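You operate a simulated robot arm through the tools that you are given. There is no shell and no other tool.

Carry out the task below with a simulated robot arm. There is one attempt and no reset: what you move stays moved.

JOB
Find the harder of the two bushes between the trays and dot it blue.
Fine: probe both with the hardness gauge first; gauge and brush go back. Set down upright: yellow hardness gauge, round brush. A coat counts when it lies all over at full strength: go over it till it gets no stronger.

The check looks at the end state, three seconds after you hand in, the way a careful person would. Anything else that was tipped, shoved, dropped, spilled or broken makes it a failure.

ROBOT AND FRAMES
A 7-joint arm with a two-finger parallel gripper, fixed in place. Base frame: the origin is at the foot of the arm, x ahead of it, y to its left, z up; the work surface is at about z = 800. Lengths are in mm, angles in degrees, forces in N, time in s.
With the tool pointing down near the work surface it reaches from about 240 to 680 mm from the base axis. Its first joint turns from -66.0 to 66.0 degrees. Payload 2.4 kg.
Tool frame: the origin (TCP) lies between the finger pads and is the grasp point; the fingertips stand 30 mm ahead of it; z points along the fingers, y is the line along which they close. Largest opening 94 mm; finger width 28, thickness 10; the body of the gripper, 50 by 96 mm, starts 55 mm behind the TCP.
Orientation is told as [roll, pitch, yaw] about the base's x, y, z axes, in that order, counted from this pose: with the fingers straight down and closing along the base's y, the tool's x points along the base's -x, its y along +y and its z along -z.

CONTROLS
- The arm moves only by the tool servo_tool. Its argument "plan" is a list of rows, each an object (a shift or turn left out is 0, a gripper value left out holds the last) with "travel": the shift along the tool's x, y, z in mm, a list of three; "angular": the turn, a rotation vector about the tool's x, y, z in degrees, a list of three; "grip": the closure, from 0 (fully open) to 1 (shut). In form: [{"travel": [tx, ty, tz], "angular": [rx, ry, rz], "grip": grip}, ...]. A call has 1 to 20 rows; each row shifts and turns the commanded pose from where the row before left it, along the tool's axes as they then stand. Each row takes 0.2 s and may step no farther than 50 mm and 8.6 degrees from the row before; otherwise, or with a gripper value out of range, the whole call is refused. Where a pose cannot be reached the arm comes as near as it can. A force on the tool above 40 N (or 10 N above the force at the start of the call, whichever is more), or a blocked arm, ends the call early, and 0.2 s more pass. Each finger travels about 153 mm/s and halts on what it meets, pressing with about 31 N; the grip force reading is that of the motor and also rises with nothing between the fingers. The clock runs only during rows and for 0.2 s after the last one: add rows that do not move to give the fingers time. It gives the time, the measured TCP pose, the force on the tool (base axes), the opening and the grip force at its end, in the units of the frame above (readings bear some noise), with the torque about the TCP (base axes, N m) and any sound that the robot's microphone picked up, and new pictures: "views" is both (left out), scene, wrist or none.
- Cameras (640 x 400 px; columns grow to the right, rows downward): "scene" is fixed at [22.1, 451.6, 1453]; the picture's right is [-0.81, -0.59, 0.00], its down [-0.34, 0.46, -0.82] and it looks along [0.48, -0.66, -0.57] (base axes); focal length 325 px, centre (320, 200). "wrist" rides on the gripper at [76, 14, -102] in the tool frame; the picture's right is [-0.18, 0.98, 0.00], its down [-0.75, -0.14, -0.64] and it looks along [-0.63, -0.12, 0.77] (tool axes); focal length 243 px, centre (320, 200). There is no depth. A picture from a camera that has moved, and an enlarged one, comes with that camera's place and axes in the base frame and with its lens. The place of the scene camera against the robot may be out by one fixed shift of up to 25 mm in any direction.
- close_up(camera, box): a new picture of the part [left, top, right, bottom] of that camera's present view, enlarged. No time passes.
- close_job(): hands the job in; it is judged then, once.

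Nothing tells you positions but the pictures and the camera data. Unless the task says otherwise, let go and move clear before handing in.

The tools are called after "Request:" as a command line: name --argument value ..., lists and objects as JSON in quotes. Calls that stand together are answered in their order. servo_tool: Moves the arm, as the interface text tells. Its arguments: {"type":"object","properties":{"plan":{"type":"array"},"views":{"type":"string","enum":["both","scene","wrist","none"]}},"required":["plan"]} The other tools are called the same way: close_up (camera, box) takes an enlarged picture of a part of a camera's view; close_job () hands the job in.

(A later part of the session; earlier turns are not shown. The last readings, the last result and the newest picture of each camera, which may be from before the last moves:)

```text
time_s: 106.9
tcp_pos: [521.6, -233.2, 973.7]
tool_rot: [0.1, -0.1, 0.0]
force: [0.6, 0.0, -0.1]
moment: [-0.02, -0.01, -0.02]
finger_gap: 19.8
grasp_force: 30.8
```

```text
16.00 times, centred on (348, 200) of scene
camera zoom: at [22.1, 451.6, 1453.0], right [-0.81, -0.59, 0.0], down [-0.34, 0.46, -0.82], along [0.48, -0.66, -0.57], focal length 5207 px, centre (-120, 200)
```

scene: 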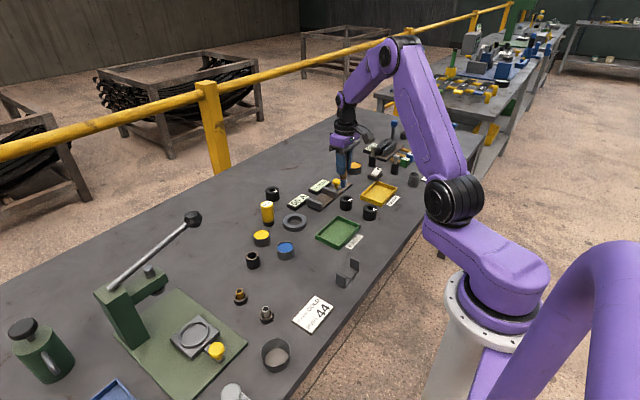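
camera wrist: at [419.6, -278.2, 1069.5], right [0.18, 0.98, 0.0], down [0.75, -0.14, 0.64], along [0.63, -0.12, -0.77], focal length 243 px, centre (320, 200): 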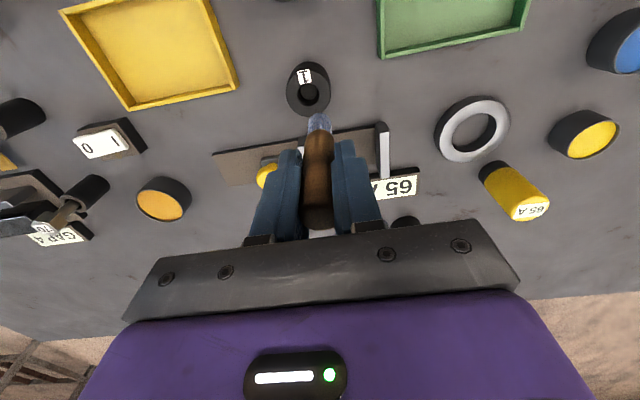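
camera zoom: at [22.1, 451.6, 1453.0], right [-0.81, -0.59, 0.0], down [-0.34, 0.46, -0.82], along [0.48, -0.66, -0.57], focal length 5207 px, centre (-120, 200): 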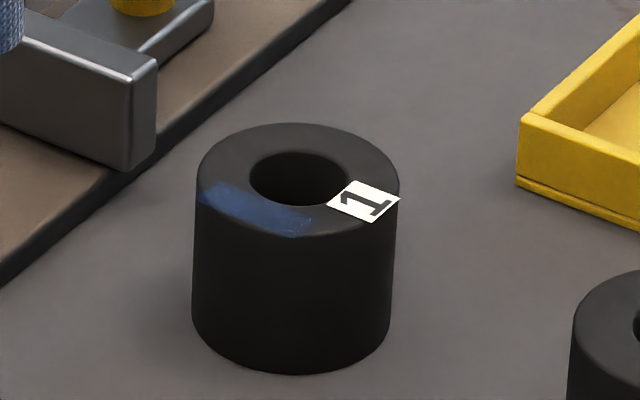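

No change after the re-load, so the middle looks saturated. I'll do one round of dabs along the zone's outer and inner edges and ends, in case any strip is thin.

Request:
servo_tool --plan '[{"travel": [20, -10, 0]}, {"travel": [20, -20, 0]}, {"travel": [5.6, -16.8, 20]}, {"travel": [0, 0, 28]}, {"travel": [0, 0, 5]}, {"travel": [0, 0, 2.3]}, {"travel": [0, 0, 1]}, {"travel": [0, 0, 0]}, {"travel": [0, 0, -3]}, {"travel": [-6, 0, 0]}, {"travel": [0, 0, 3]}, {"travel": [0, 0, 0]}, {"travel": [0, 0, -3]}, {"travel": [-6, 0, 0]}, {"travel": [0, 0, 3]}, {"travel": [0, 0, 0]}, {"travel": [0, 0, -3]}, {"travel": [-6, 0, 0]}, {"travel": [0, 0, 3]}, {"travel": [0, 0, 0]}]' --views "none"

Request:
close_up --camera "scene" --box '[335, 190, 360, 210]'

```text
time_s: 111.1
tcp_pos: [493.4, -281.9, 916.4]
tool_rot: [0.0, 0.1, 0.0]
force: [-0.4, 2.4, 6.3]
moment: [0.1, 0.07, 0.0]
finger_gap: 19.7
grasp_force: 31.3
```

```text
16.00 times, centred on (348, 200) of scene
camera zoom: at [22.0, 451.7, 1452.9], right [-0.81, -0.59, 0.0], down [-0.34, 0.46, -0.82], along [0.48, -0.66, -0.57], focal length 5207 px, centre (-120, 200)
```

zoom: 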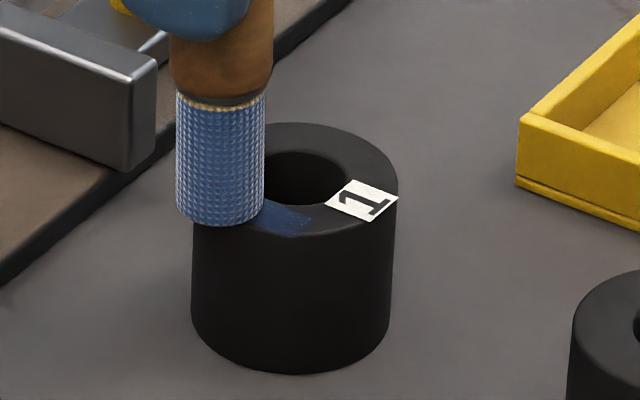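

Request:
servo_tool --plan '[{"travel": [0, 0, -3]}, {"travel": [0, -6.5, 0]}, {"travel": [0, 0, 3]}, {"travel": [0, 0, 0]}, {"travel": [0, 0, -3]}, {"travel": [6, 0, 0]}, {"travel": [0, 0, 3]}, {"travel": [0, 0, 0]}, {"travel": [0, 0, -3]}, {"travel": [5, 0, 0]}, {"travel": [0, 0, 3]}, {"travel": [0, 0, 0]}, {"travel": [0, 0, -3]}, {"travel": [0, 0, -33.3]}, {"travel": [0, 20, -20]}, {"travel": [-20, 20, 0]}, {"travel": [-18.6, 13.3, 0]}, {"travel": [0, 0, 0]}]' --views "none"

Request:
close_up --camera "wrist" --box '[235, 50, 285, 95]'

Request:
close_up --camera "scene" --box '[335, 190, 360, 210]'

```text
time_s: 114.9
tcp_pos: [522.4, -235.7, 974.5]
tool_rot: [0.0, 0.0, 0.0]
force: [-0.4, 0.6, -0.2]
moment: [-0.02, 0.03, 0.03]
finger_gap: 19.9
grasp_force: 31.2
```

```text
8.89 times, centred on (260, 72) of wrist
camera zoom: at [447.6, -222.9, 1075.8], right [0.18, 0.98, 0.0], down [0.75, -0.14, 0.64], along [0.63, -0.12, -0.77], focal length 2157 px, centre (853, 1333)
```

zoom: 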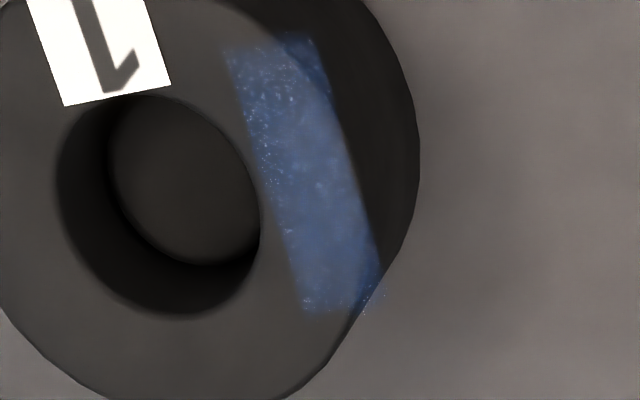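

```text
16.00 times, centred on (348, 200) of scene
camera zoom: at [22.1, 451.6, 1453.0], right [-0.81, -0.59, 0.0], down [-0.34, 0.46, -0.82], along [0.48, -0.66, -0.57], focal length 5207 px, centre (-120, 200)
```

zoom: 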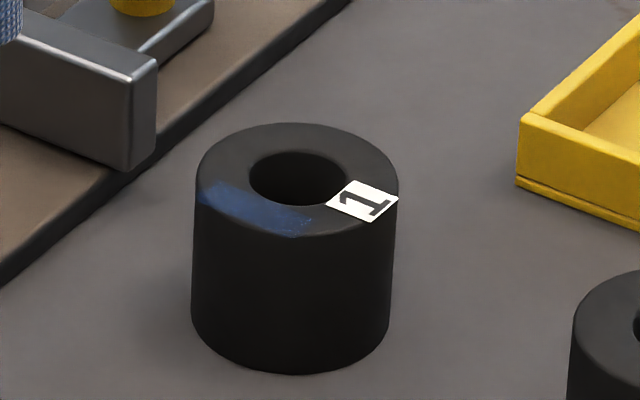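

The appearance is unchanged again. As a last test I'll make one short, very light stroke and watch that the bush stays put.

Request:
servo_tool --plan '[{"travel": [20, -13.3, 0]}, {"travel": [19.6, -20, 0]}, {"travel": [4, -16.2, 20]}, {"travel": [0, 0, 28]}, {"travel": [0, 0, 5]}, {"travel": [0, 0, 2.3]}, {"travel": [0, 0, 0.6]}, {"travel": [0, 0, 0]}]' --views "none"

Request:
close_up --camera "scene" --box '[335, 190, 360, 210]'

```text
time_s: 116.7
tcp_pos: [479.3, -286.0, 916.7]
tool_rot: [0.0, -0.1, 0.1]
force: [0.6, -0.3, 3.8]
moment: [-0.02, -0.05, -0.01]
finger_gap: 19.8
grasp_force: 31.3
```

```text
16.00 times, centred on (348, 200) of scene
camera zoom: at [22.0, 451.6, 1453.0], right [-0.81, -0.59, 0.0], down [-0.34, 0.46, -0.82], along [0.48, -0.66, -0.57], focal length 5207 px, centre (-120, 200)
```

zoom: 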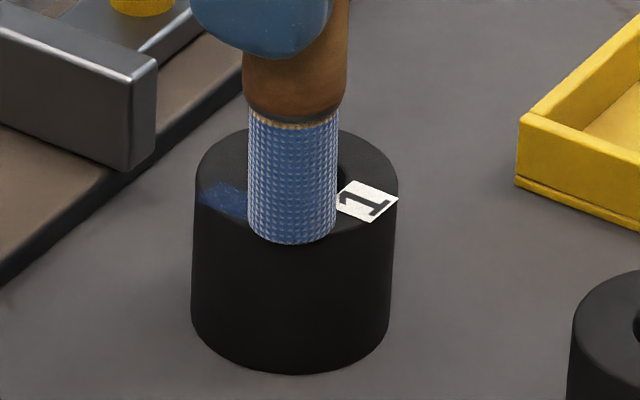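

Request:
servo_tool --plan '[{"travel": [-1.5, 0, 0]}, {"travel": [-1.5, 0, 0]}, {"travel": [-1.5, 0, 0]}]' --views "none"

Request:
close_up --camera "scene" --box '[335, 190, 360, 210]'

```text
time_s: 117.5
tcp_pos: [482.0, -283.5, 916.6]
tool_rot: [-0.2, -0.1, 0.1]
force: [-3.4, 0.4, 10.1]
moment: [-0.04, 0.17, 0.01]
finger_gap: 19.8
grasp_force: 31.3
```

```text
16.00 times, centred on (348, 200) of scene
camera zoom: at [21.9, 451.7, 1453.0], right [-0.81, -0.59, 0.0], down [-0.33, 0.46, -0.82], along [0.48, -0.66, -0.57], focal length 5207 px, centre (-120, 200)
```

zoom: 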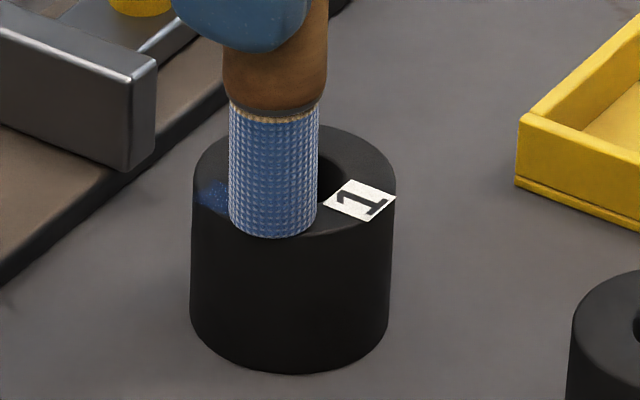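

The bush barely moved (about 0.4 mm) while the brush slid over it. I'll make a gentle back-and-forth pass so any drift cancels.

Request:
servo_tool --plan '[{"travel": [-2, 0, -0.25]}, {"travel": [-2, 0, 0]}, {"travel": [-2, 0, 0]}, {"travel": [-2, 0, 0]}, {"travel": [2, 0, 0]}, {"travel": [2, 0, 0]}, {"travel": [2, 0, 0]}, {"travel": [2, 0, 0]}, {"travel": [2, 0, 0]}, {"travel": [2, 0, 0]}, {"travel": [0, 0, 0]}]' --views "none"

Request:
close_up --camera "scene" --box '[335, 190, 360, 210]'

```text
time_s: 119.9
tcp_pos: [478.6, -285.0, 918.3]
tool_rot: [0.1, -0.1, 0.0]
force: [3.8, 0.5, 6.7]
moment: [0.1, -0.33, 0.01]
finger_gap: 19.7
grasp_force: 31.6
```

```text
16.00 times, centred on (348, 200) of scene
camera zoom: at [22.1, 451.7, 1452.9], right [-0.81, -0.59, 0.0], down [-0.34, 0.46, -0.82], along [0.48, -0.66, -0.57], focal length 5207 px, centre (-120, 200)
```

zoom: 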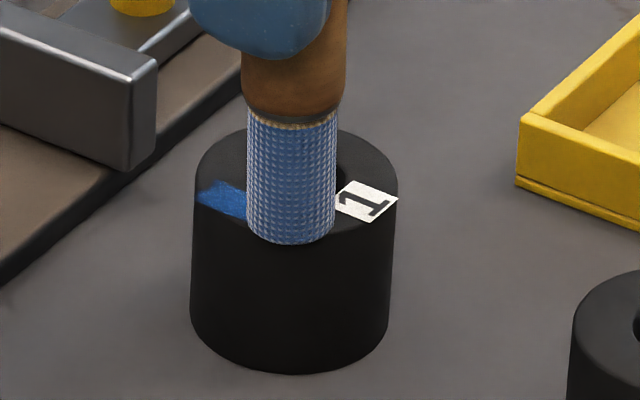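

Strokes do strengthen the coat: the visible part is clearly a brighter blue now. I'll continue gentle back-and-forth passes over the whole zone.

Request:
servo_tool --plan '[{"travel": [-2.5, 0, 0]}, {"travel": [-2.5, 0, 0]}, {"travel": [-2.5, 0, 0]}, {"travel": [-2.5, 0, 0]}, {"travel": [-2.5, 0, 0]}, {"travel": [-2.5, 0, 0]}, {"travel": [2.5, 0, 0]}, {"travel": [2.5, 0, 0]}, {"travel": [2.5, 0, 0]}, {"travel": [2.5, 0, 0]}, {"travel": [2.5, 0, 0]}, {"travel": [2.5, 0, 0]}, {"travel": [2.5, 0, 0]}, {"travel": [0, 0, 0]}]' --views "none"

Request:
close_up --camera "scene" --box '[335, 190, 360, 210]'

```text
time_s: 122.9
tcp_pos: [475.2, -284.3, 918.1]
tool_rot: [0.1, 0.0, 0.0]
force: [1.1, 0.3, 3.1]
moment: [0.04, -0.2, 0.0]
finger_gap: 19.8
grasp_force: 31.1
```

```text
16.00 times, centred on (348, 200) of scene
camera zoom: at [22.1, 451.6, 1453.0], right [-0.81, -0.59, 0.0], down [-0.34, 0.46, -0.82], along [0.48, -0.66, -0.57], focal length 5207 px, centre (-120, 200)
```

zoom: 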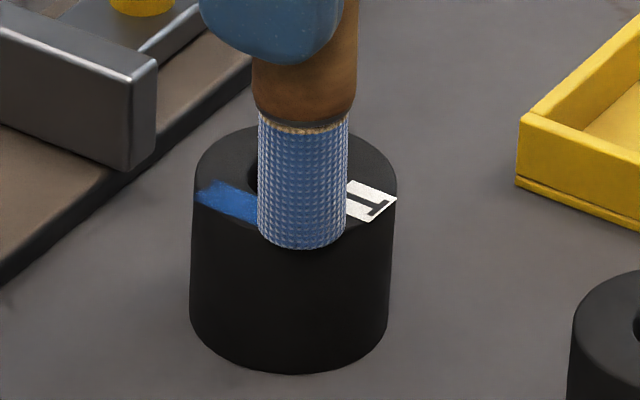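

Request:
servo_tool --plan '[{"travel": [-2.5, 0, 0.1]}, {"travel": [-2.5, 0, 0]}, {"travel": [-2.5, 0, 0]}, {"travel": [-2.5, 0, 0]}, {"travel": [-2.5, 0, 0]}, {"travel": [-2.5, 0, 0]}, {"travel": [-2.5, 0, 0]}, {"travel": [2.5, 0, 0]}, {"travel": [2.5, 0, 0]}, {"travel": [2.5, 0, 0]}, {"travel": [2.5, 0, 0]}, {"travel": [2.5, 0, 0]}, {"travel": [2.5, 0, 0]}, {"travel": [2.5, 0, 0]}, {"travel": [0, 0, -3]}, {"travel": [0, 0, -33]}, {"travel": [0, 0, 0]}]' --views "none"

Request:
close_up --camera "scene" --box '[335, 190, 360, 210]'

Request:
close_up --camera "wrist" --box '[280, 60, 350, 130]'

```text
time_s: 126.5
tcp_pos: [475.7, -284.7, 953.6]
tool_rot: [0.1, 0.0, 0.0]
force: [0.4, -0.6, -0.8]
moment: [-0.01, -0.02, 0.03]
finger_gap: 19.8
grasp_force: 30.4
```

```text
16.00 times, centred on (348, 200) of scene
camera zoom: at [22.1, 451.6, 1453.0], right [-0.81, -0.59, 0.0], down [-0.34, 0.46, -0.82], along [0.48, -0.66, -0.57], focal length 5207 px, centre (-120, 200)
```

zoom: 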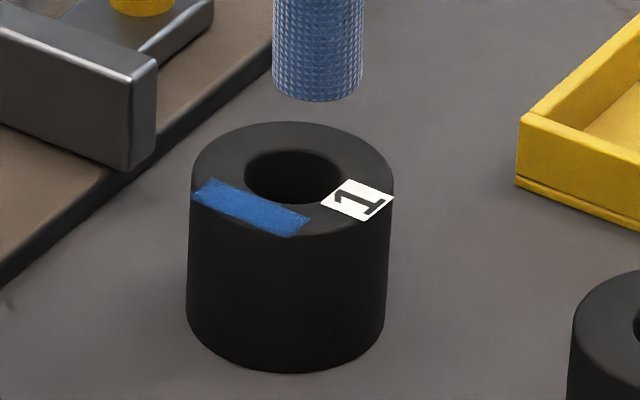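

```text
5.71 times, centred on (315, 95) of wrist
camera zoom: at [399.3, -272.4, 1056.0], right [0.18, 0.98, 0.0], down [0.75, -0.14, 0.64], along [0.63, -0.12, -0.77], focal length 1386 px, centre (349, 800)
```

zoom: 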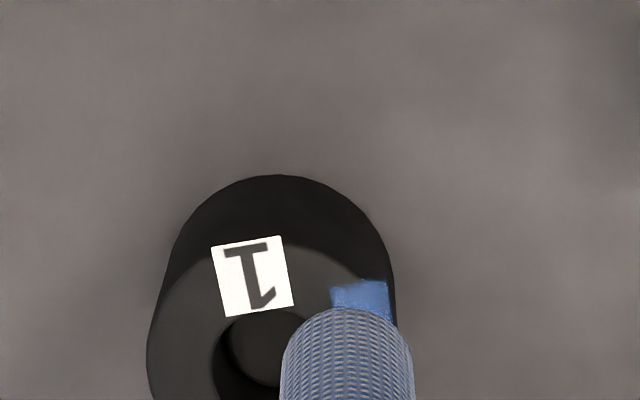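

The patch is now a solid bright blue. I'll move to the vantage to check that it's fully opaque and even.

Request:
servo_tool --plan '[{"travel": [0, 19.5, -20]}, {"travel": [-25.6, 20, 0]}, {"travel": [-20, 10, 0]}, {"travel": [0, 0, 0]}]' --views "none"

Request:
close_up --camera "wrist" --box '[235, 50, 285, 95]'

Request:
close_up --camera "scene" --box '[335, 190, 360, 210]'

```text
time_s: 127.5
tcp_pos: [520.8, -235.2, 973.6]
tool_rot: [0.0, 0.1, 0.1]
force: [0.0, -0.2, -0.5]
moment: [-0.04, -0.05, 0.03]
finger_gap: 19.5
grasp_force: 31.2
```

```text
8.89 times, centred on (260, 72) of wrist
camera zoom: at [445.5, -222.1, 1075.5], right [0.18, 0.98, 0.0], down [0.75, -0.14, 0.64], along [0.63, -0.12, -0.77], focal length 2157 px, centre (853, 1333)
```

zoom: 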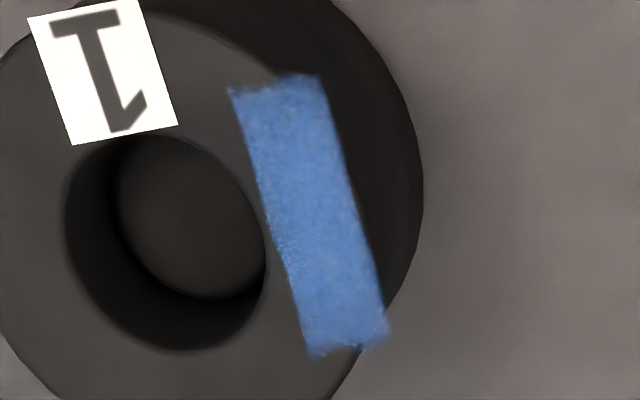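

```text
16.00 times, centred on (348, 200) of scene
camera zoom: at [22.1, 451.6, 1453.0], right [-0.81, -0.59, 0.0], down [-0.34, 0.46, -0.82], along [0.48, -0.66, -0.57], focal length 5207 px, centre (-120, 200)
```

zoom: 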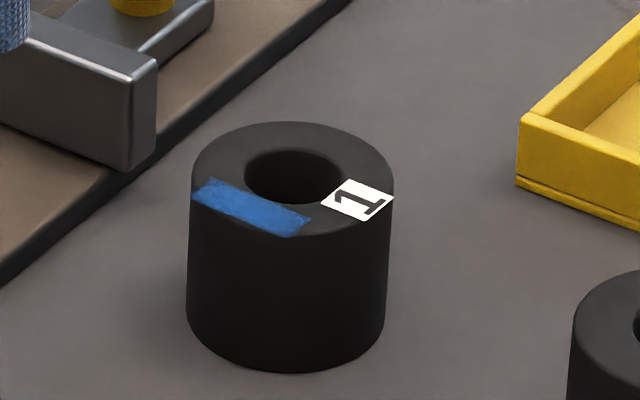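

It is nearly opaque and even. I'll do two more light one-way strokes towards -x, which also eases back the slight bush drift, and see if it gets any stronger.

Request:
servo_tool --plan '[{"travel": [20, -10, 0]}, {"travel": [7.6, -20, 0]}, {"travel": [0, -19.5, 20]}, {"travel": [0, 0, 28]}, {"travel": [0, 0, 5]}, {"travel": [0, 0, 2]}, {"travel": [0, 0, 1]}, {"travel": [2.5, 0, 0]}, {"travel": [2.5, 0, 0]}, {"travel": [2.5, 0, 0]}, {"travel": [2.5, 0, 0]}, {"travel": [2.5, 0, 0]}, {"travel": [2.5, 0, 0]}, {"travel": [2.5, 0, 0]}, {"travel": [0, 0, 0]}]' --views "none"

Request:
close_up --camera "scene" --box '[335, 190, 360, 210]'

```text
time_s: 130.7
tcp_pos: [476.2, -284.5, 918.3]
tool_rot: [0.1, 0.0, 0.0]
force: [-0.2, 0.7, -0.7]
moment: [0.02, 0.0, -0.01]
finger_gap: 19.6
grasp_force: 31.3
```

```text
16.00 times, centred on (348, 200) of scene
camera zoom: at [22.1, 451.6, 1453.0], right [-0.81, -0.59, 0.0], down [-0.34, 0.46, -0.82], along [0.48, -0.66, -0.57], focal length 5207 px, centre (-120, 200)
```

zoom: 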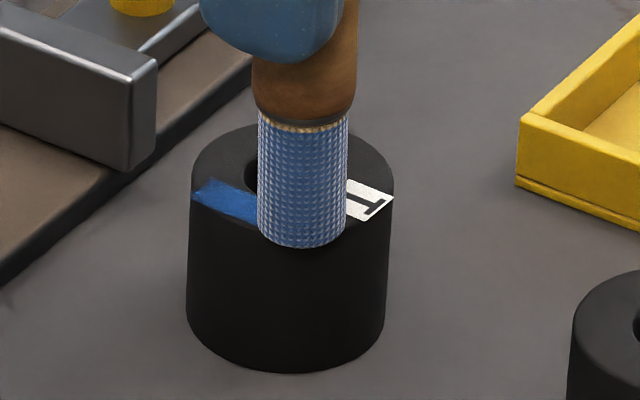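

That pass was barely touching. I'll repeat it slightly lower.

Request:
servo_tool --plan '[{"travel": [0, 0, -3]}, {"travel": [-9, 0, 0]}, {"travel": [-8.5, 0, 0]}, {"travel": [0, 0, 3]}, {"travel": [0, 0, 0.5]}, {"travel": [0, 0, 0]}]' --views "none"

```text
time_s: 132.1
tcp_pos: [494.3, -283.2, 917.3]
tool_rot: [-0.1, -0.1, 0.0]
force: [0.9, 0.9, 9.2]
moment: [0.07, -0.05, 0.0]
finger_gap: 19.9
grasp_force: 30.5
```

Request:
servo_tool --plan '[{"travel": [2.5, 0, 0]}, {"travel": [2.5, 0, 0]}, {"travel": [2.5, 0, 0]}, {"travel": [2.5, 0, 0]}, {"travel": [2.5, 0, 0]}, {"travel": [2.5, 0, 0]}, {"travel": [2.5, 0, 0]}, {"travel": [0, 0, -3]}, {"travel": [-9, 0, 0]}, {"travel": [-8.5, 0, 0]}, {"travel": [0, 0, 3]}, {"travel": [2.5, 0, 0]}, {"travel": [2.5, 0, 0]}, {"travel": [2.5, 0, 0]}, {"travel": [2.5, 0, 0]}, {"travel": [2.5, 0, 0]}, {"travel": [2.5, 0, 0]}, {"travel": [2.5, 0, 0]}]' --views "none"

Request:
servo_tool --plan '[{"travel": [0, 0, -3]}, {"travel": [0, 0, -33.5]}, {"travel": [0, 19.5, -20]}, {"travel": [-25.1, 20, 0]}, {"travel": [-20, 10, 0]}, {"travel": [0, 0, 0]}]' --views "none"

Request:
close_up --camera "wrist" --box '[235, 50, 285, 95]'

Request:
close_up --camera "scene" --box '[335, 190, 360, 210]'

```text
time_s: 135.9
tcp_pos: [478.3, -283.8, 917.7]
tool_rot: [-0.1, -0.2, 0.0]
force: [7.4, 1.0, 14.2]
moment: [0.03, -0.68, 0.01]
finger_gap: 19.9
grasp_force: 31.2
```

```text
time_s: 137.3
tcp_pos: [520.3, -233.3, 973.2]
tool_rot: [-0.1, 0.0, 0.0]
force: [-0.2, 0.0, 0.0]
moment: [-0.01, 0.01, 0.04]
finger_gap: 19.7
grasp_force: 31.4
```

```text
8.89 times, centred on (260, 72) of wrist
camera zoom: at [445.3, -220.7, 1075.2], right [0.18, 0.98, 0.0], down [0.75, -0.14, 0.64], along [0.63, -0.12, -0.77], focal length 2157 px, centre (853, 1333)
```

zoom: 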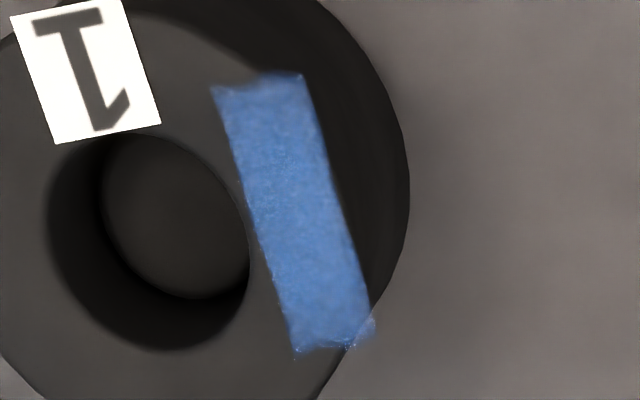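

```text
16.00 times, centred on (348, 200) of scene
camera zoom: at [22.1, 451.6, 1453.0], right [-0.81, -0.59, 0.0], down [-0.34, 0.46, -0.82], along [0.48, -0.66, -0.57], focal length 5207 px, centre (-120, 200)
```

zoom: 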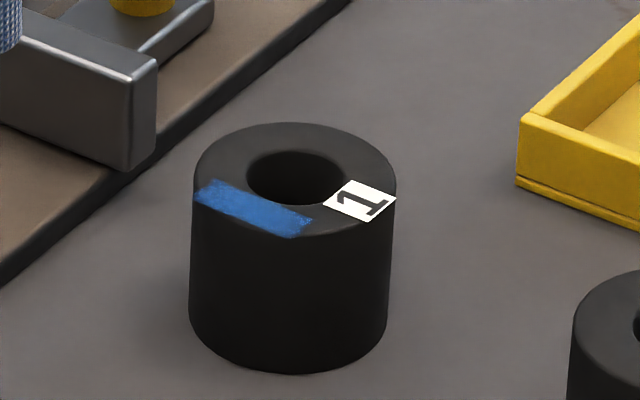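

The colour matches the previous look, so it appears close to saturated. For certainty I'll add one stroke slightly outward and one slightly inward, then compare a last time.

Request:
servo_tool --plan '[{"travel": [20, -10, 0]}, {"travel": [7.1, -20, 0]}, {"travel": [0, -18, 20]}, {"travel": [0, 0, 28]}, {"travel": [0, 0, 5]}, {"travel": [0, 0, 2]}, {"travel": [0, 0, 1.2]}, {"travel": [0, 0, 0.2]}, {"travel": [2.5, 0, 0]}, {"travel": [2.5, 0, 0]}, {"travel": [2.5, 0, 0]}, {"travel": [2.5, 0, 0]}, {"travel": [2.5, 0, 0]}, {"travel": [2.5, 0, 0]}, {"travel": [2.5, 0, 0]}, {"travel": [0, 0, -3]}, {"travel": [-9, -1.5, 0]}, {"travel": [-9, -1.5, 0]}, {"travel": [0, 0, 3]}, {"travel": [0, 0, 0]}]' --views "none"

Request:
servo_tool --plan '[{"travel": [2.5, 0, 0]}, {"travel": [2.5, 0, 0]}, {"travel": [2.5, 0, 0]}, {"travel": [2.5, 0, 0]}, {"travel": [2.5, 0, 0]}, {"travel": [2.5, 0, 0]}, {"travel": [0, 0, 0]}, {"travel": [0, 0, -3]}, {"travel": [0, 0, -33.4]}, {"travel": [0, 20, -20]}, {"travel": [-22.1, 21, 0]}, {"travel": [-20, 10, 0]}, {"travel": [0, 0, 0]}]' --views "none"

Request:
close_up --camera "wrist" --box '[235, 50, 285, 95]'

Request:
close_up --camera "scene" --box '[335, 190, 360, 210]'

```text
time_s: 141.5
tcp_pos: [495.5, -285.3, 917.9]
tool_rot: [0.0, -0.1, 0.0]
force: [0.6, 0.4, -0.1]
moment: [0.01, -0.01, 0.0]
finger_gap: 19.5
grasp_force: 31.2
```

```text
time_s: 144.3
tcp_pos: [521.4, -234.4, 971.9]
tool_rot: [0.1, -0.1, 0.0]
force: [-0.1, 0.1, 0.5]
moment: [-0.02, -0.01, 0.03]
finger_gap: 19.6
grasp_force: 31.0
```

```text
8.89 times, centred on (260, 72) of wrist
camera zoom: at [446.8, -221.9, 1074.4], right [0.18, 0.98, 0.0], down [0.75, -0.14, 0.64], along [0.63, -0.12, -0.77], focal length 2157 px, centre (853, 1333)
```

zoom: 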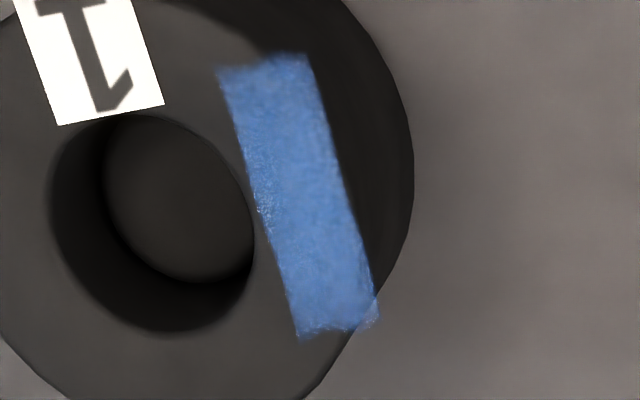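

```text
16.00 times, centred on (348, 200) of scene
camera zoom: at [22.1, 451.6, 1453.0], right [-0.81, -0.59, 0.0], down [-0.34, 0.46, -0.82], along [0.48, -0.66, -0.57], focal length 5207 px, centre (-120, 200)
```

zoom: 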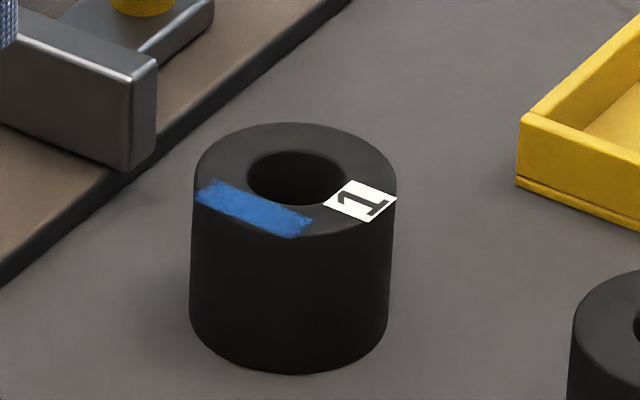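

The coat looks opaque and even, but those last strokes may not have touched. I'll do a final pass with verified contact so I can be sure it's saturated.

Request:
servo_tool --plan '[{"travel": [20, -10, 0]}, {"travel": [7.6, -20, 0]}, {"travel": [0, -19.5, 20]}, {"travel": [0, 0, 28]}, {"travel": [0, 0, 5]}, {"travel": [0, 0, 2]}, {"travel": [0, 0, 1.4]}, {"travel": [0, 0, 0.4]}, {"travel": [0, 0, 0]}]' --views "none"

```text
time_s: 146.3
tcp_pos: [494.4, -284.1, 917.2]
tool_rot: [0.0, -0.2, -0.1]
force: [-0.7, 1.6, 7.0]
moment: [0.07, 0.03, 0.0]
finger_gap: 19.5
grasp_force: 30.2
```

Request:
servo_tool --plan '[{"travel": [2.5, 0, 0]}, {"travel": [2.5, 0, 0]}, {"travel": [2.5, 0, 0]}, {"travel": [2.5, 0, 0]}, {"travel": [2.5, 0, 0]}, {"travel": [2.5, 0, 0]}, {"travel": [2.5, 0, 0]}, {"travel": [-2.5, 0, 0]}, {"travel": [-2.5, 0, 0]}, {"travel": [-2.5, 0, 0]}, {"travel": [-2.5, 0, 0]}, {"travel": [-2.5, 0, 0]}, {"travel": [-2.5, 0, 0]}, {"travel": [2.5, 0, 0]}, {"travel": [2.5, 0, 0]}, {"travel": [2.5, 0, 0]}, {"travel": [2.5, 0, 0]}, {"travel": [2.5, 0, 0]}, {"travel": [2.5, 0, 0]}]' --views "none"

Request:
servo_tool --plan '[{"travel": [0, 0, -3]}, {"travel": [0, 0, -33.8]}, {"travel": [0, 19.5, -20]}, {"travel": [-25.1, 20, 0]}, {"travel": [-20, 10, 0]}, {"travel": [0, 0, 0]}]' --views "none"

Request:
close_up --camera "wrist" --box '[235, 50, 285, 95]'

Request:
close_up --camera "scene" --box '[335, 190, 360, 210]'

```text
time_s: 150.3
tcp_pos: [476.5, -281.4, 916.1]
tool_rot: [0.0, 0.1, 0.0]
force: [4.1, 1.6, 10.2]
moment: [0.11, -0.4, 0.0]
finger_gap: 19.6
grasp_force: 31.1
```

```text
time_s: 151.7
tcp_pos: [520.2, -232.3, 973.2]
tool_rot: [0.0, 0.1, 0.0]
force: [-0.3, -0.2, -0.6]
moment: [-0.01, -0.02, 0.07]
finger_gap: 19.8
grasp_force: 31.0
```

```text
8.89 times, centred on (260, 72) of wrist
camera zoom: at [446.0, -219.7, 1075.7], right [0.18, 0.98, 0.0], down [0.75, -0.14, 0.64], along [0.63, -0.12, -0.77], focal length 2157 px, centre (853, 1333)
```

zoom: 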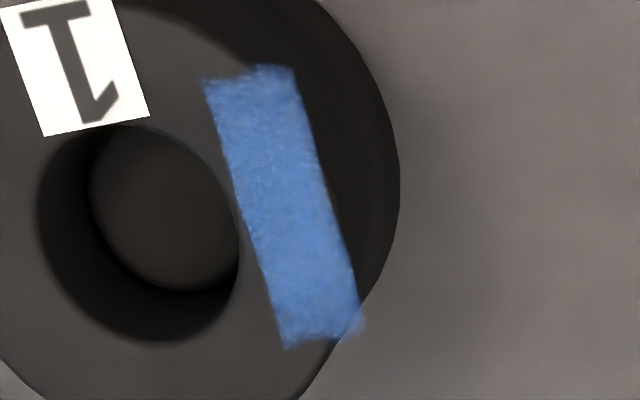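

```text
16.00 times, centred on (348, 200) of scene
camera zoom: at [22.1, 451.6, 1453.0], right [-0.81, -0.59, 0.0], down [-0.34, 0.46, -0.82], along [0.48, -0.66, -0.57], focal length 5207 px, centre (-120, 200)
```

zoom: 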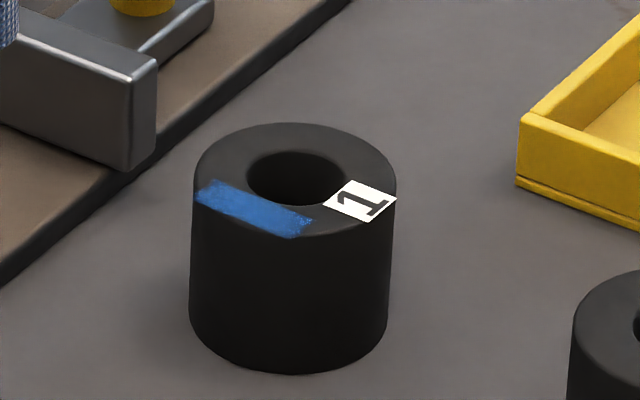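

The coat is saturated and bush 1 stayed in place. Now I'll take the brush back to its cup, hovering above it first to align.

Request:
servo_tool --plan '[{"travel": [-3.43, 43.3, 0]}, {"travel": [-3.43, 43.3, 0]}, {"travel": [-3.43, 43.3, 0]}, {"travel": [-3.43, 43.3, 0]}, {"travel": [-3.43, 43.3, 0]}, {"travel": [-3.43, 43.3, 0]}, {"travel": [-3.43, 43.3, 0]}, {"travel": [0, 0, 0]}]' --views "both"

Request:
close_up --camera "wrist" --box '[260, 60, 380, 180]'

Request:
close_up --camera "scene" --box '[220, 210, 280, 280]'

```text
time_s: 153.5
tcp_pos: [544.0, 65.2, 973.5]
tool_rot: [0.0, 0.0, 0.0]
force: [0.6, -0.8, 0.4]
moment: [-0.02, 0.02, 0.01]
finger_gap: 19.8
grasp_force: 30.9
camera wrist: at [468.9, 78.6, 1075.6], right [0.18, 0.98, 0.0], down [0.75, -0.14, 0.64], along [0.63, -0.12, -0.77], focal length 243 px, centre (320, 200)
```

scene: 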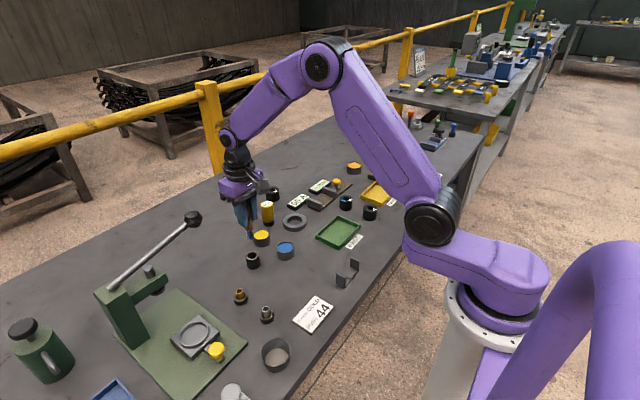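
wrist: 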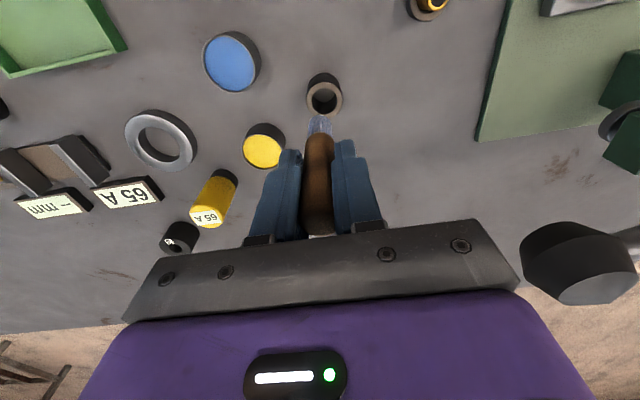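

```text
3.33 times, centred on (320, 120) of wrist
camera zoom: at [468.9, 78.6, 1075.6], right [0.18, 0.98, 0.0], down [0.75, -0.14, 0.64], along [0.63, -0.12, -0.77], focal length 809 px, centre (320, 467)
```

zoom: 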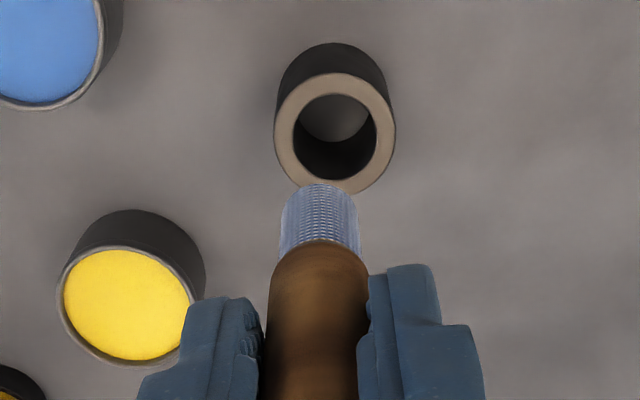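

```text
5.71 times, centred on (250, 245) of scene
camera zoom: at [22.1, 451.6, 1453.0], right [-0.81, -0.59, 0.0], down [-0.34, 0.46, -0.82], along [0.48, -0.66, -0.57], focal length 1860 px, centre (720, -57)
```

zoom: 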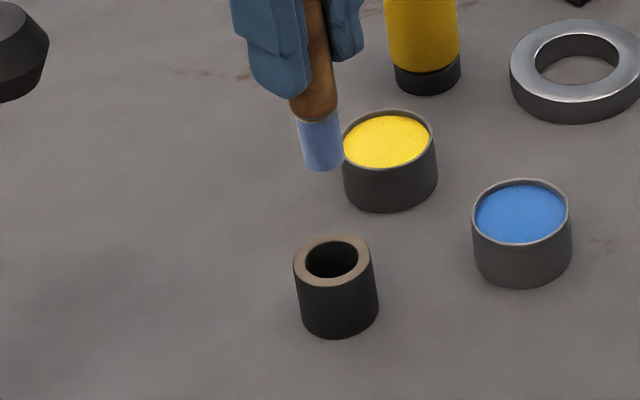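

The cup centre is about 4.4 mm to the right and 2 mm nearer than the brush. I'll correct that and lower part-way.

Request:
servo_tool --plan '[{"travel": [1.2, 4.7, 0]}, {"travel": [0, 0, 30]}, {"travel": [0, 0, 12]}, {"travel": [0, 0, 0]}]' --views "none"

Request:
close_up --camera "wrist" --box '[260, 60, 380, 180]'

Request:
close_up --camera "scene" --box '[230, 230, 275, 270]'

```text
time_s: 154.5
tcp_pos: [545.7, 71.2, 932.0]
tool_rot: [0.0, 0.0, 0.0]
force: [-0.3, -0.5, -0.6]
moment: [0.0, 0.03, 0.02]
finger_gap: 19.7
grasp_force: 31.3
```

```text
3.33 times, centred on (320, 120) of wrist
camera zoom: at [469.1, 84.1, 1033.5], right [0.18, 0.98, 0.0], down [0.75, -0.14, 0.64], along [0.63, -0.12, -0.77], focal length 809 px, centre (320, 467)
```

zoom: 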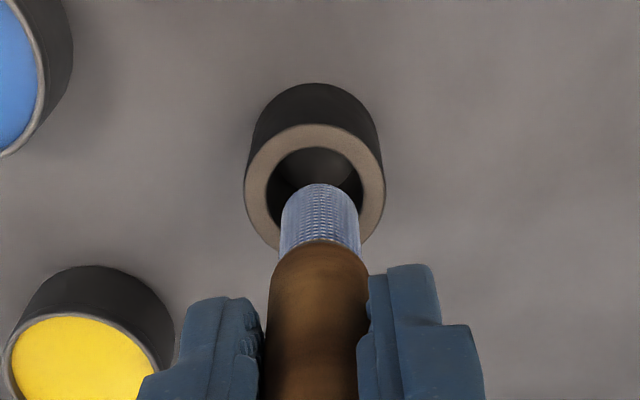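

```text
10.00 times, centred on (252, 250) of scene
camera zoom: at [22.1, 451.6, 1453.0], right [-0.81, -0.59, 0.0], down [-0.34, 0.46, -0.82], along [0.48, -0.66, -0.57], focal length 3254 px, centre (995, -300)
```

zoom: 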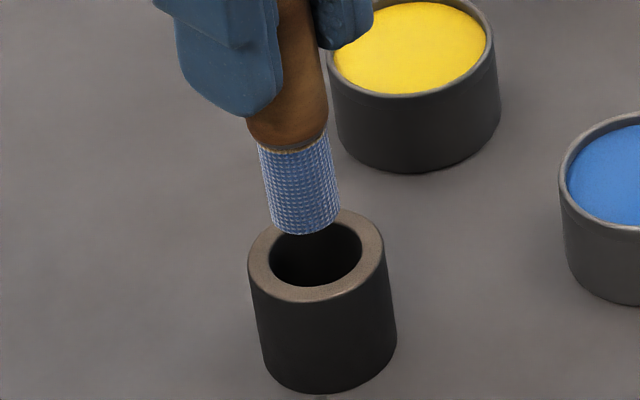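

The brush is about 1.2 mm off in each axis. I'll trim that and go down to the rim.

Request:
servo_tool --plan '[{"travel": [1.2, -1.1, 0]}, {"travel": [0, 0, 9]}, {"travel": [0, 0, 0]}]' --views "none"

Request:
close_up --camera "wrist" --box '[280, 80, 360, 160]'

Request:
close_up --camera "scene" --box '[230, 230, 275, 270]'

```text
time_s: 155.3
tcp_pos: [544.2, 71.2, 922.6]
tool_rot: [0.0, 0.0, -0.1]
force: [0.2, -0.7, 0.3]
moment: [-0.01, -0.05, 0.02]
finger_gap: 19.7
grasp_force: 30.8
```

```text
5.00 times, centred on (320, 120) of wrist
camera zoom: at [468.3, 83.9, 1024.5], right [0.18, 0.98, 0.0], down [0.75, -0.14, 0.64], along [0.63, -0.12, -0.77], focal length 1213 px, centre (320, 600)
```

zoom: 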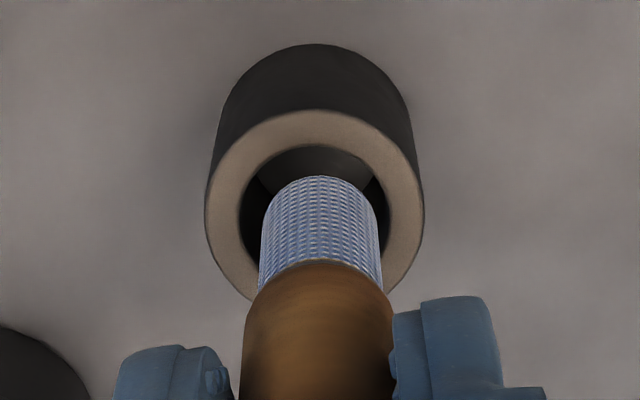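

```text
10.00 times, centred on (252, 250) of scene
camera zoom: at [22.1, 451.6, 1453.0], right [-0.81, -0.59, 0.0], down [-0.34, 0.46, -0.82], along [0.48, -0.66, -0.57], focal length 3254 px, centre (995, -300)
```

zoom: 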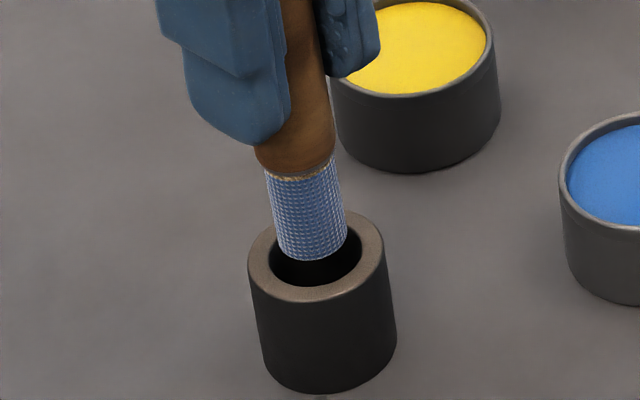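

Request:
servo_tool --plan '[{"travel": [0.3, -0.9, 0]}, {"travel": [0, 0, 5]}, {"travel": [0, 0, 4]}, {"travel": [0, 0, 3]}, {"travel": [0, 0, 0]}]' --views "none"

Request:
close_up --camera "wrist" --box '[280, 80, 360, 160]'

Request:
close_up --camera "scene" --box '[230, 230, 275, 270]'

```text
time_s: 156.5
tcp_pos: [543.1, 71.0, 910.2]
tool_rot: [0.0, 0.0, 0.0]
force: [-0.7, -0.3, -0.6]
moment: [0.03, -0.01, -0.02]
finger_gap: 20.0
grasp_force: 30.6
```

```text
5.00 times, centred on (320, 120) of wrist
camera zoom: at [467.5, 83.9, 1012.7], right [0.18, 0.98, 0.0], down [0.75, -0.14, 0.64], along [0.63, -0.12, -0.77], focal length 1213 px, centre (320, 600)
```

zoom: 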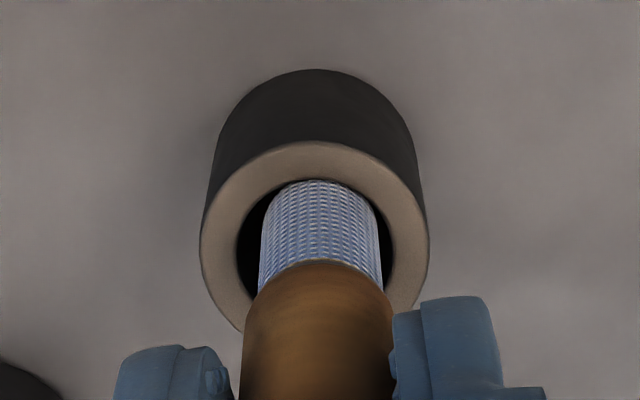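

```text
10.00 times, centred on (252, 250) of scene
camera zoom: at [22.1, 451.6, 1453.0], right [-0.81, -0.59, 0.0], down [-0.34, 0.46, -0.82], along [0.48, -0.66, -0.57], focal length 3254 px, centre (995, -300)
```

zoom: 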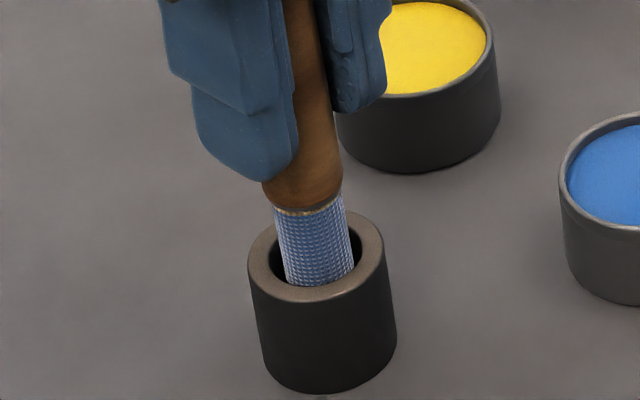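

The bristles have entered the cup with clearance all round. I'll continue down in steps, watching the forces.

Request:
servo_tool --plan '[{"travel": [0, -0.4, 5]}, {"travel": [0, 0, 5]}, {"travel": [0, 0, 5]}, {"travel": [0, 0, 0]}]' --views "none"

Request:
close_up --camera "wrist" --box '[280, 80, 360, 160]'

Request:
close_up --camera "scene" --box '[230, 230, 275, 270]'

```text
time_s: 157.5
tcp_pos: [542.9, 71.1, 894.6]
tool_rot: [0.0, 0.0, 0.0]
force: [-0.4, -0.4, -1.0]
moment: [0.01, -0.04, 0.02]
finger_gap: 19.6
grasp_force: 30.8
```

```text
5.00 times, centred on (320, 120) of wrist
camera zoom: at [467.8, 83.6, 997.1], right [0.18, 0.98, 0.0], down [0.75, -0.14, 0.64], along [0.63, -0.12, -0.77], focal length 1213 px, centre (320, 600)
```

zoom: 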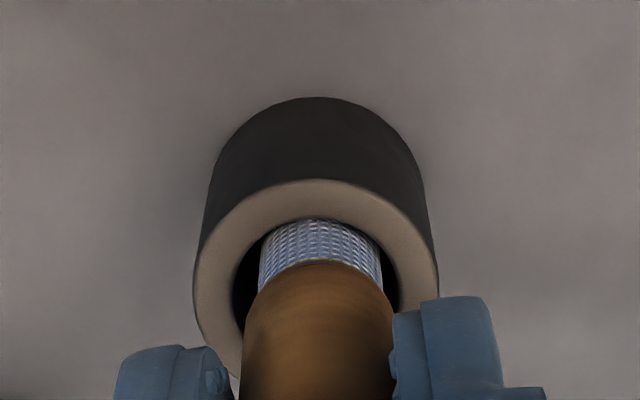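

```text
10.00 times, centred on (252, 250) of scene
camera zoom: at [22.1, 451.6, 1453.0], right [-0.81, -0.59, 0.0], down [-0.34, 0.46, -0.82], along [0.48, -0.66, -0.57], focal length 3254 px, centre (995, -300)
```

zoom: 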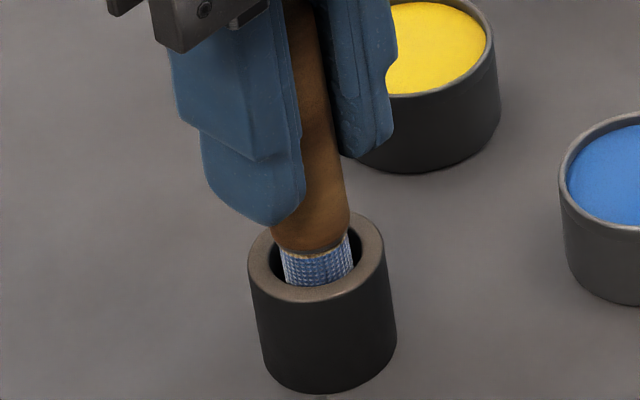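

Request:
servo_tool --plan '[{"travel": [0, -0.3, 4]}, {"travel": [0, 0, 4]}, {"travel": [0, 0, 2]}, {"travel": [0, 0, 0]}]' --views "none"

Request:
close_up --camera "wrist" --box '[280, 80, 360, 160]'

Request:
close_up --camera "scene" --box '[230, 230, 275, 270]'

```text
time_s: 158.5
tcp_pos: [543.8, 70.9, 885.7]
tool_rot: [0.0, 0.0, 0.1]
force: [-0.2, 0.5, -0.6]
moment: [-0.01, -0.01, -0.04]
finger_gap: 19.6
grasp_force: 30.8
```

```text
5.00 times, centred on (320, 120) of wrist
camera zoom: at [467.9, 83.5, 988.0], right [0.18, 0.98, 0.0], down [0.75, -0.14, 0.64], along [0.63, -0.12, -0.77], focal length 1213 px, centre (320, 600)
```

zoom: 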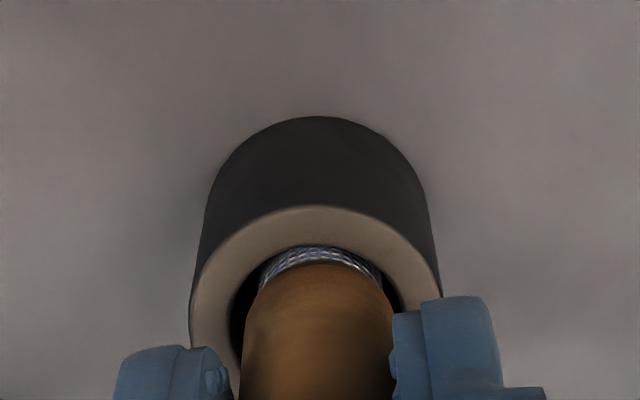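

```text
10.00 times, centred on (252, 250) of scene
camera zoom: at [22.1, 451.6, 1453.0], right [-0.81, -0.59, 0.0], down [-0.34, 0.46, -0.82], along [0.48, -0.66, -0.57], focal length 3254 px, centre (995, -300)
```

zoom: 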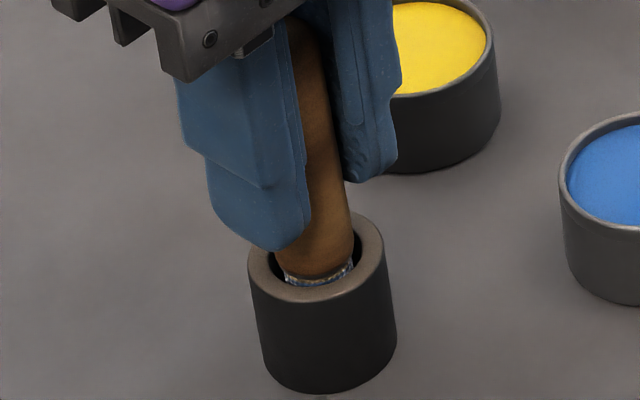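

Request:
servo_tool --plan '[{"travel": [0, 0, 1.5]}, {"travel": [0, 0, 1]}, {"travel": [0, 0, 1]}, {"travel": [0, 0, 0]}]' --views "none"

```text
time_s: 159.5
tcp_pos: [543.4, 70.4, 881.1]
tool_rot: [0.0, 0.0, 0.1]
force: [-0.3, -0.1, -0.2]
moment: [0.02, -0.04, -0.01]
finger_gap: 19.8
grasp_force: 31.0
```

Request:
servo_tool --plan '[{"travel": [0, 0, 0.7]}, {"travel": [0, 0, 0.7]}, {"travel": [0, 0, 0]}]' --views "none"

Request:
close_up --camera "scene" --box '[230, 230, 275, 270]'

```text
time_s: 160.3
tcp_pos: [543.9, 68.8, 879.4]
tool_rot: [0.1, -0.1, 0.0]
force: [-1.8, -1.6, 8.9]
moment: [-0.11, 0.11, -0.03]
finger_gap: 19.6
grasp_force: 30.8
```

```text
10.00 times, centred on (252, 250) of scene
camera zoom: at [21.9, 451.5, 1453.0], right [-0.81, -0.59, 0.0], down [-0.33, 0.46, -0.82], along [0.48, -0.66, -0.57], focal length 3254 px, centre (995, -300)
```

zoom: 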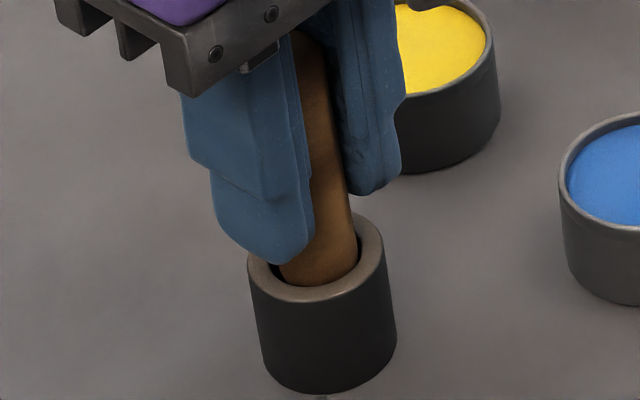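

The brush has bottomed out in its cup (8.9 N). I'll relieve the load, open and rise clear.

Request:
servo_tool --plan '[{"travel": [0, 0, -0.4]}, {"grip": 0.77}, {"grip": 0.7}, {"grip": 0.55}, {"grip": 0.4}, {"grip": 0.4}, {"travel": [0, 0, -30]}, {"travel": [0, 0, -45]}, {"travel": [0, 0, -45]}, {"travel": [0, 0, 0]}]' --views "both"

Request:
close_up --camera "scene" --box '[220, 190, 310, 280]'

Request:
close_up --camera "wrist" --box '[260, 50, 380, 170]'

```text
time_s: 162.5
tcp_pos: [543.3, 69.4, 1004.4]
tool_rot: [0.1, -0.1, 0.0]
force: [-0.2, -1.2, -0.1]
moment: [0.0, 0.0, 0.0]
finger_gap: 56.4
grasp_force: 0.1
camera wrist: at [468.2, 82.4, 1106.9], right [0.18, 0.98, 0.0], down [0.75, -0.14, 0.64], along [0.63, -0.12, -0.77], focal length 243 px, centre (320, 200)
```

scene: 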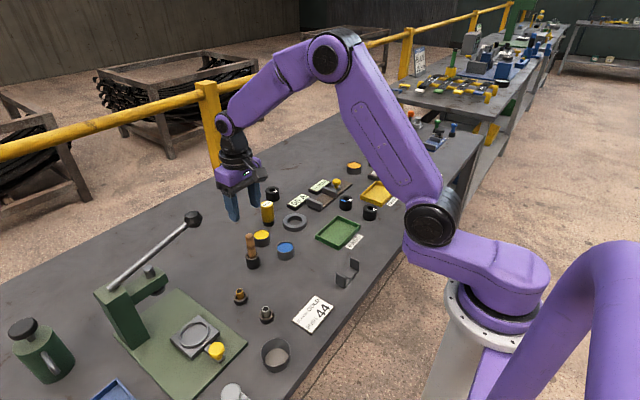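
wrist: 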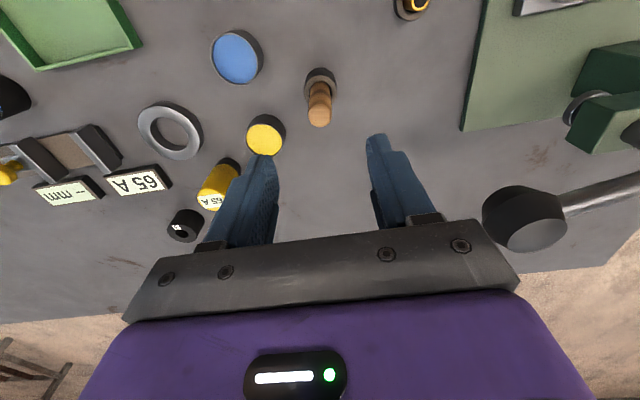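

```text
4.44 times, centred on (265, 235) of scene
camera zoom: at [22.1, 451.6, 1453.0], right [-0.81, -0.59, 0.0], down [-0.34, 0.46, -0.82], along [0.48, -0.66, -0.57], focal length 1446 px, centre (564, 44)
```

zoom: 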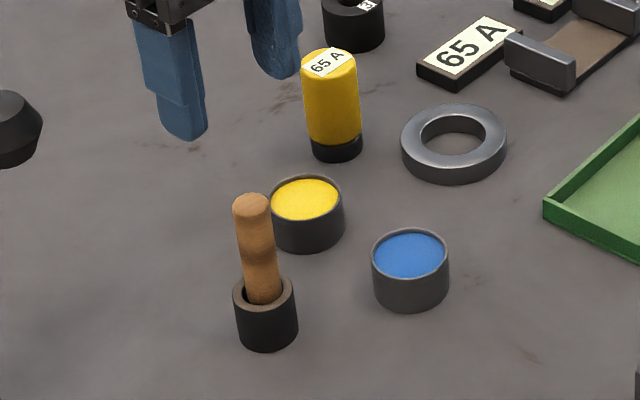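

```text
3.33 times, centred on (320, 110) of wrist
camera zoom: at [468.2, 82.4, 1106.9], right [0.18, 0.98, 0.0], down [0.75, -0.14, 0.64], along [0.63, -0.12, -0.77], focal length 809 px, centre (320, 500)
```

zoom: 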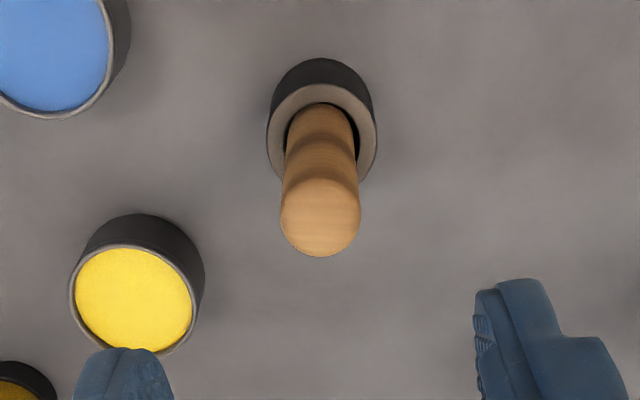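

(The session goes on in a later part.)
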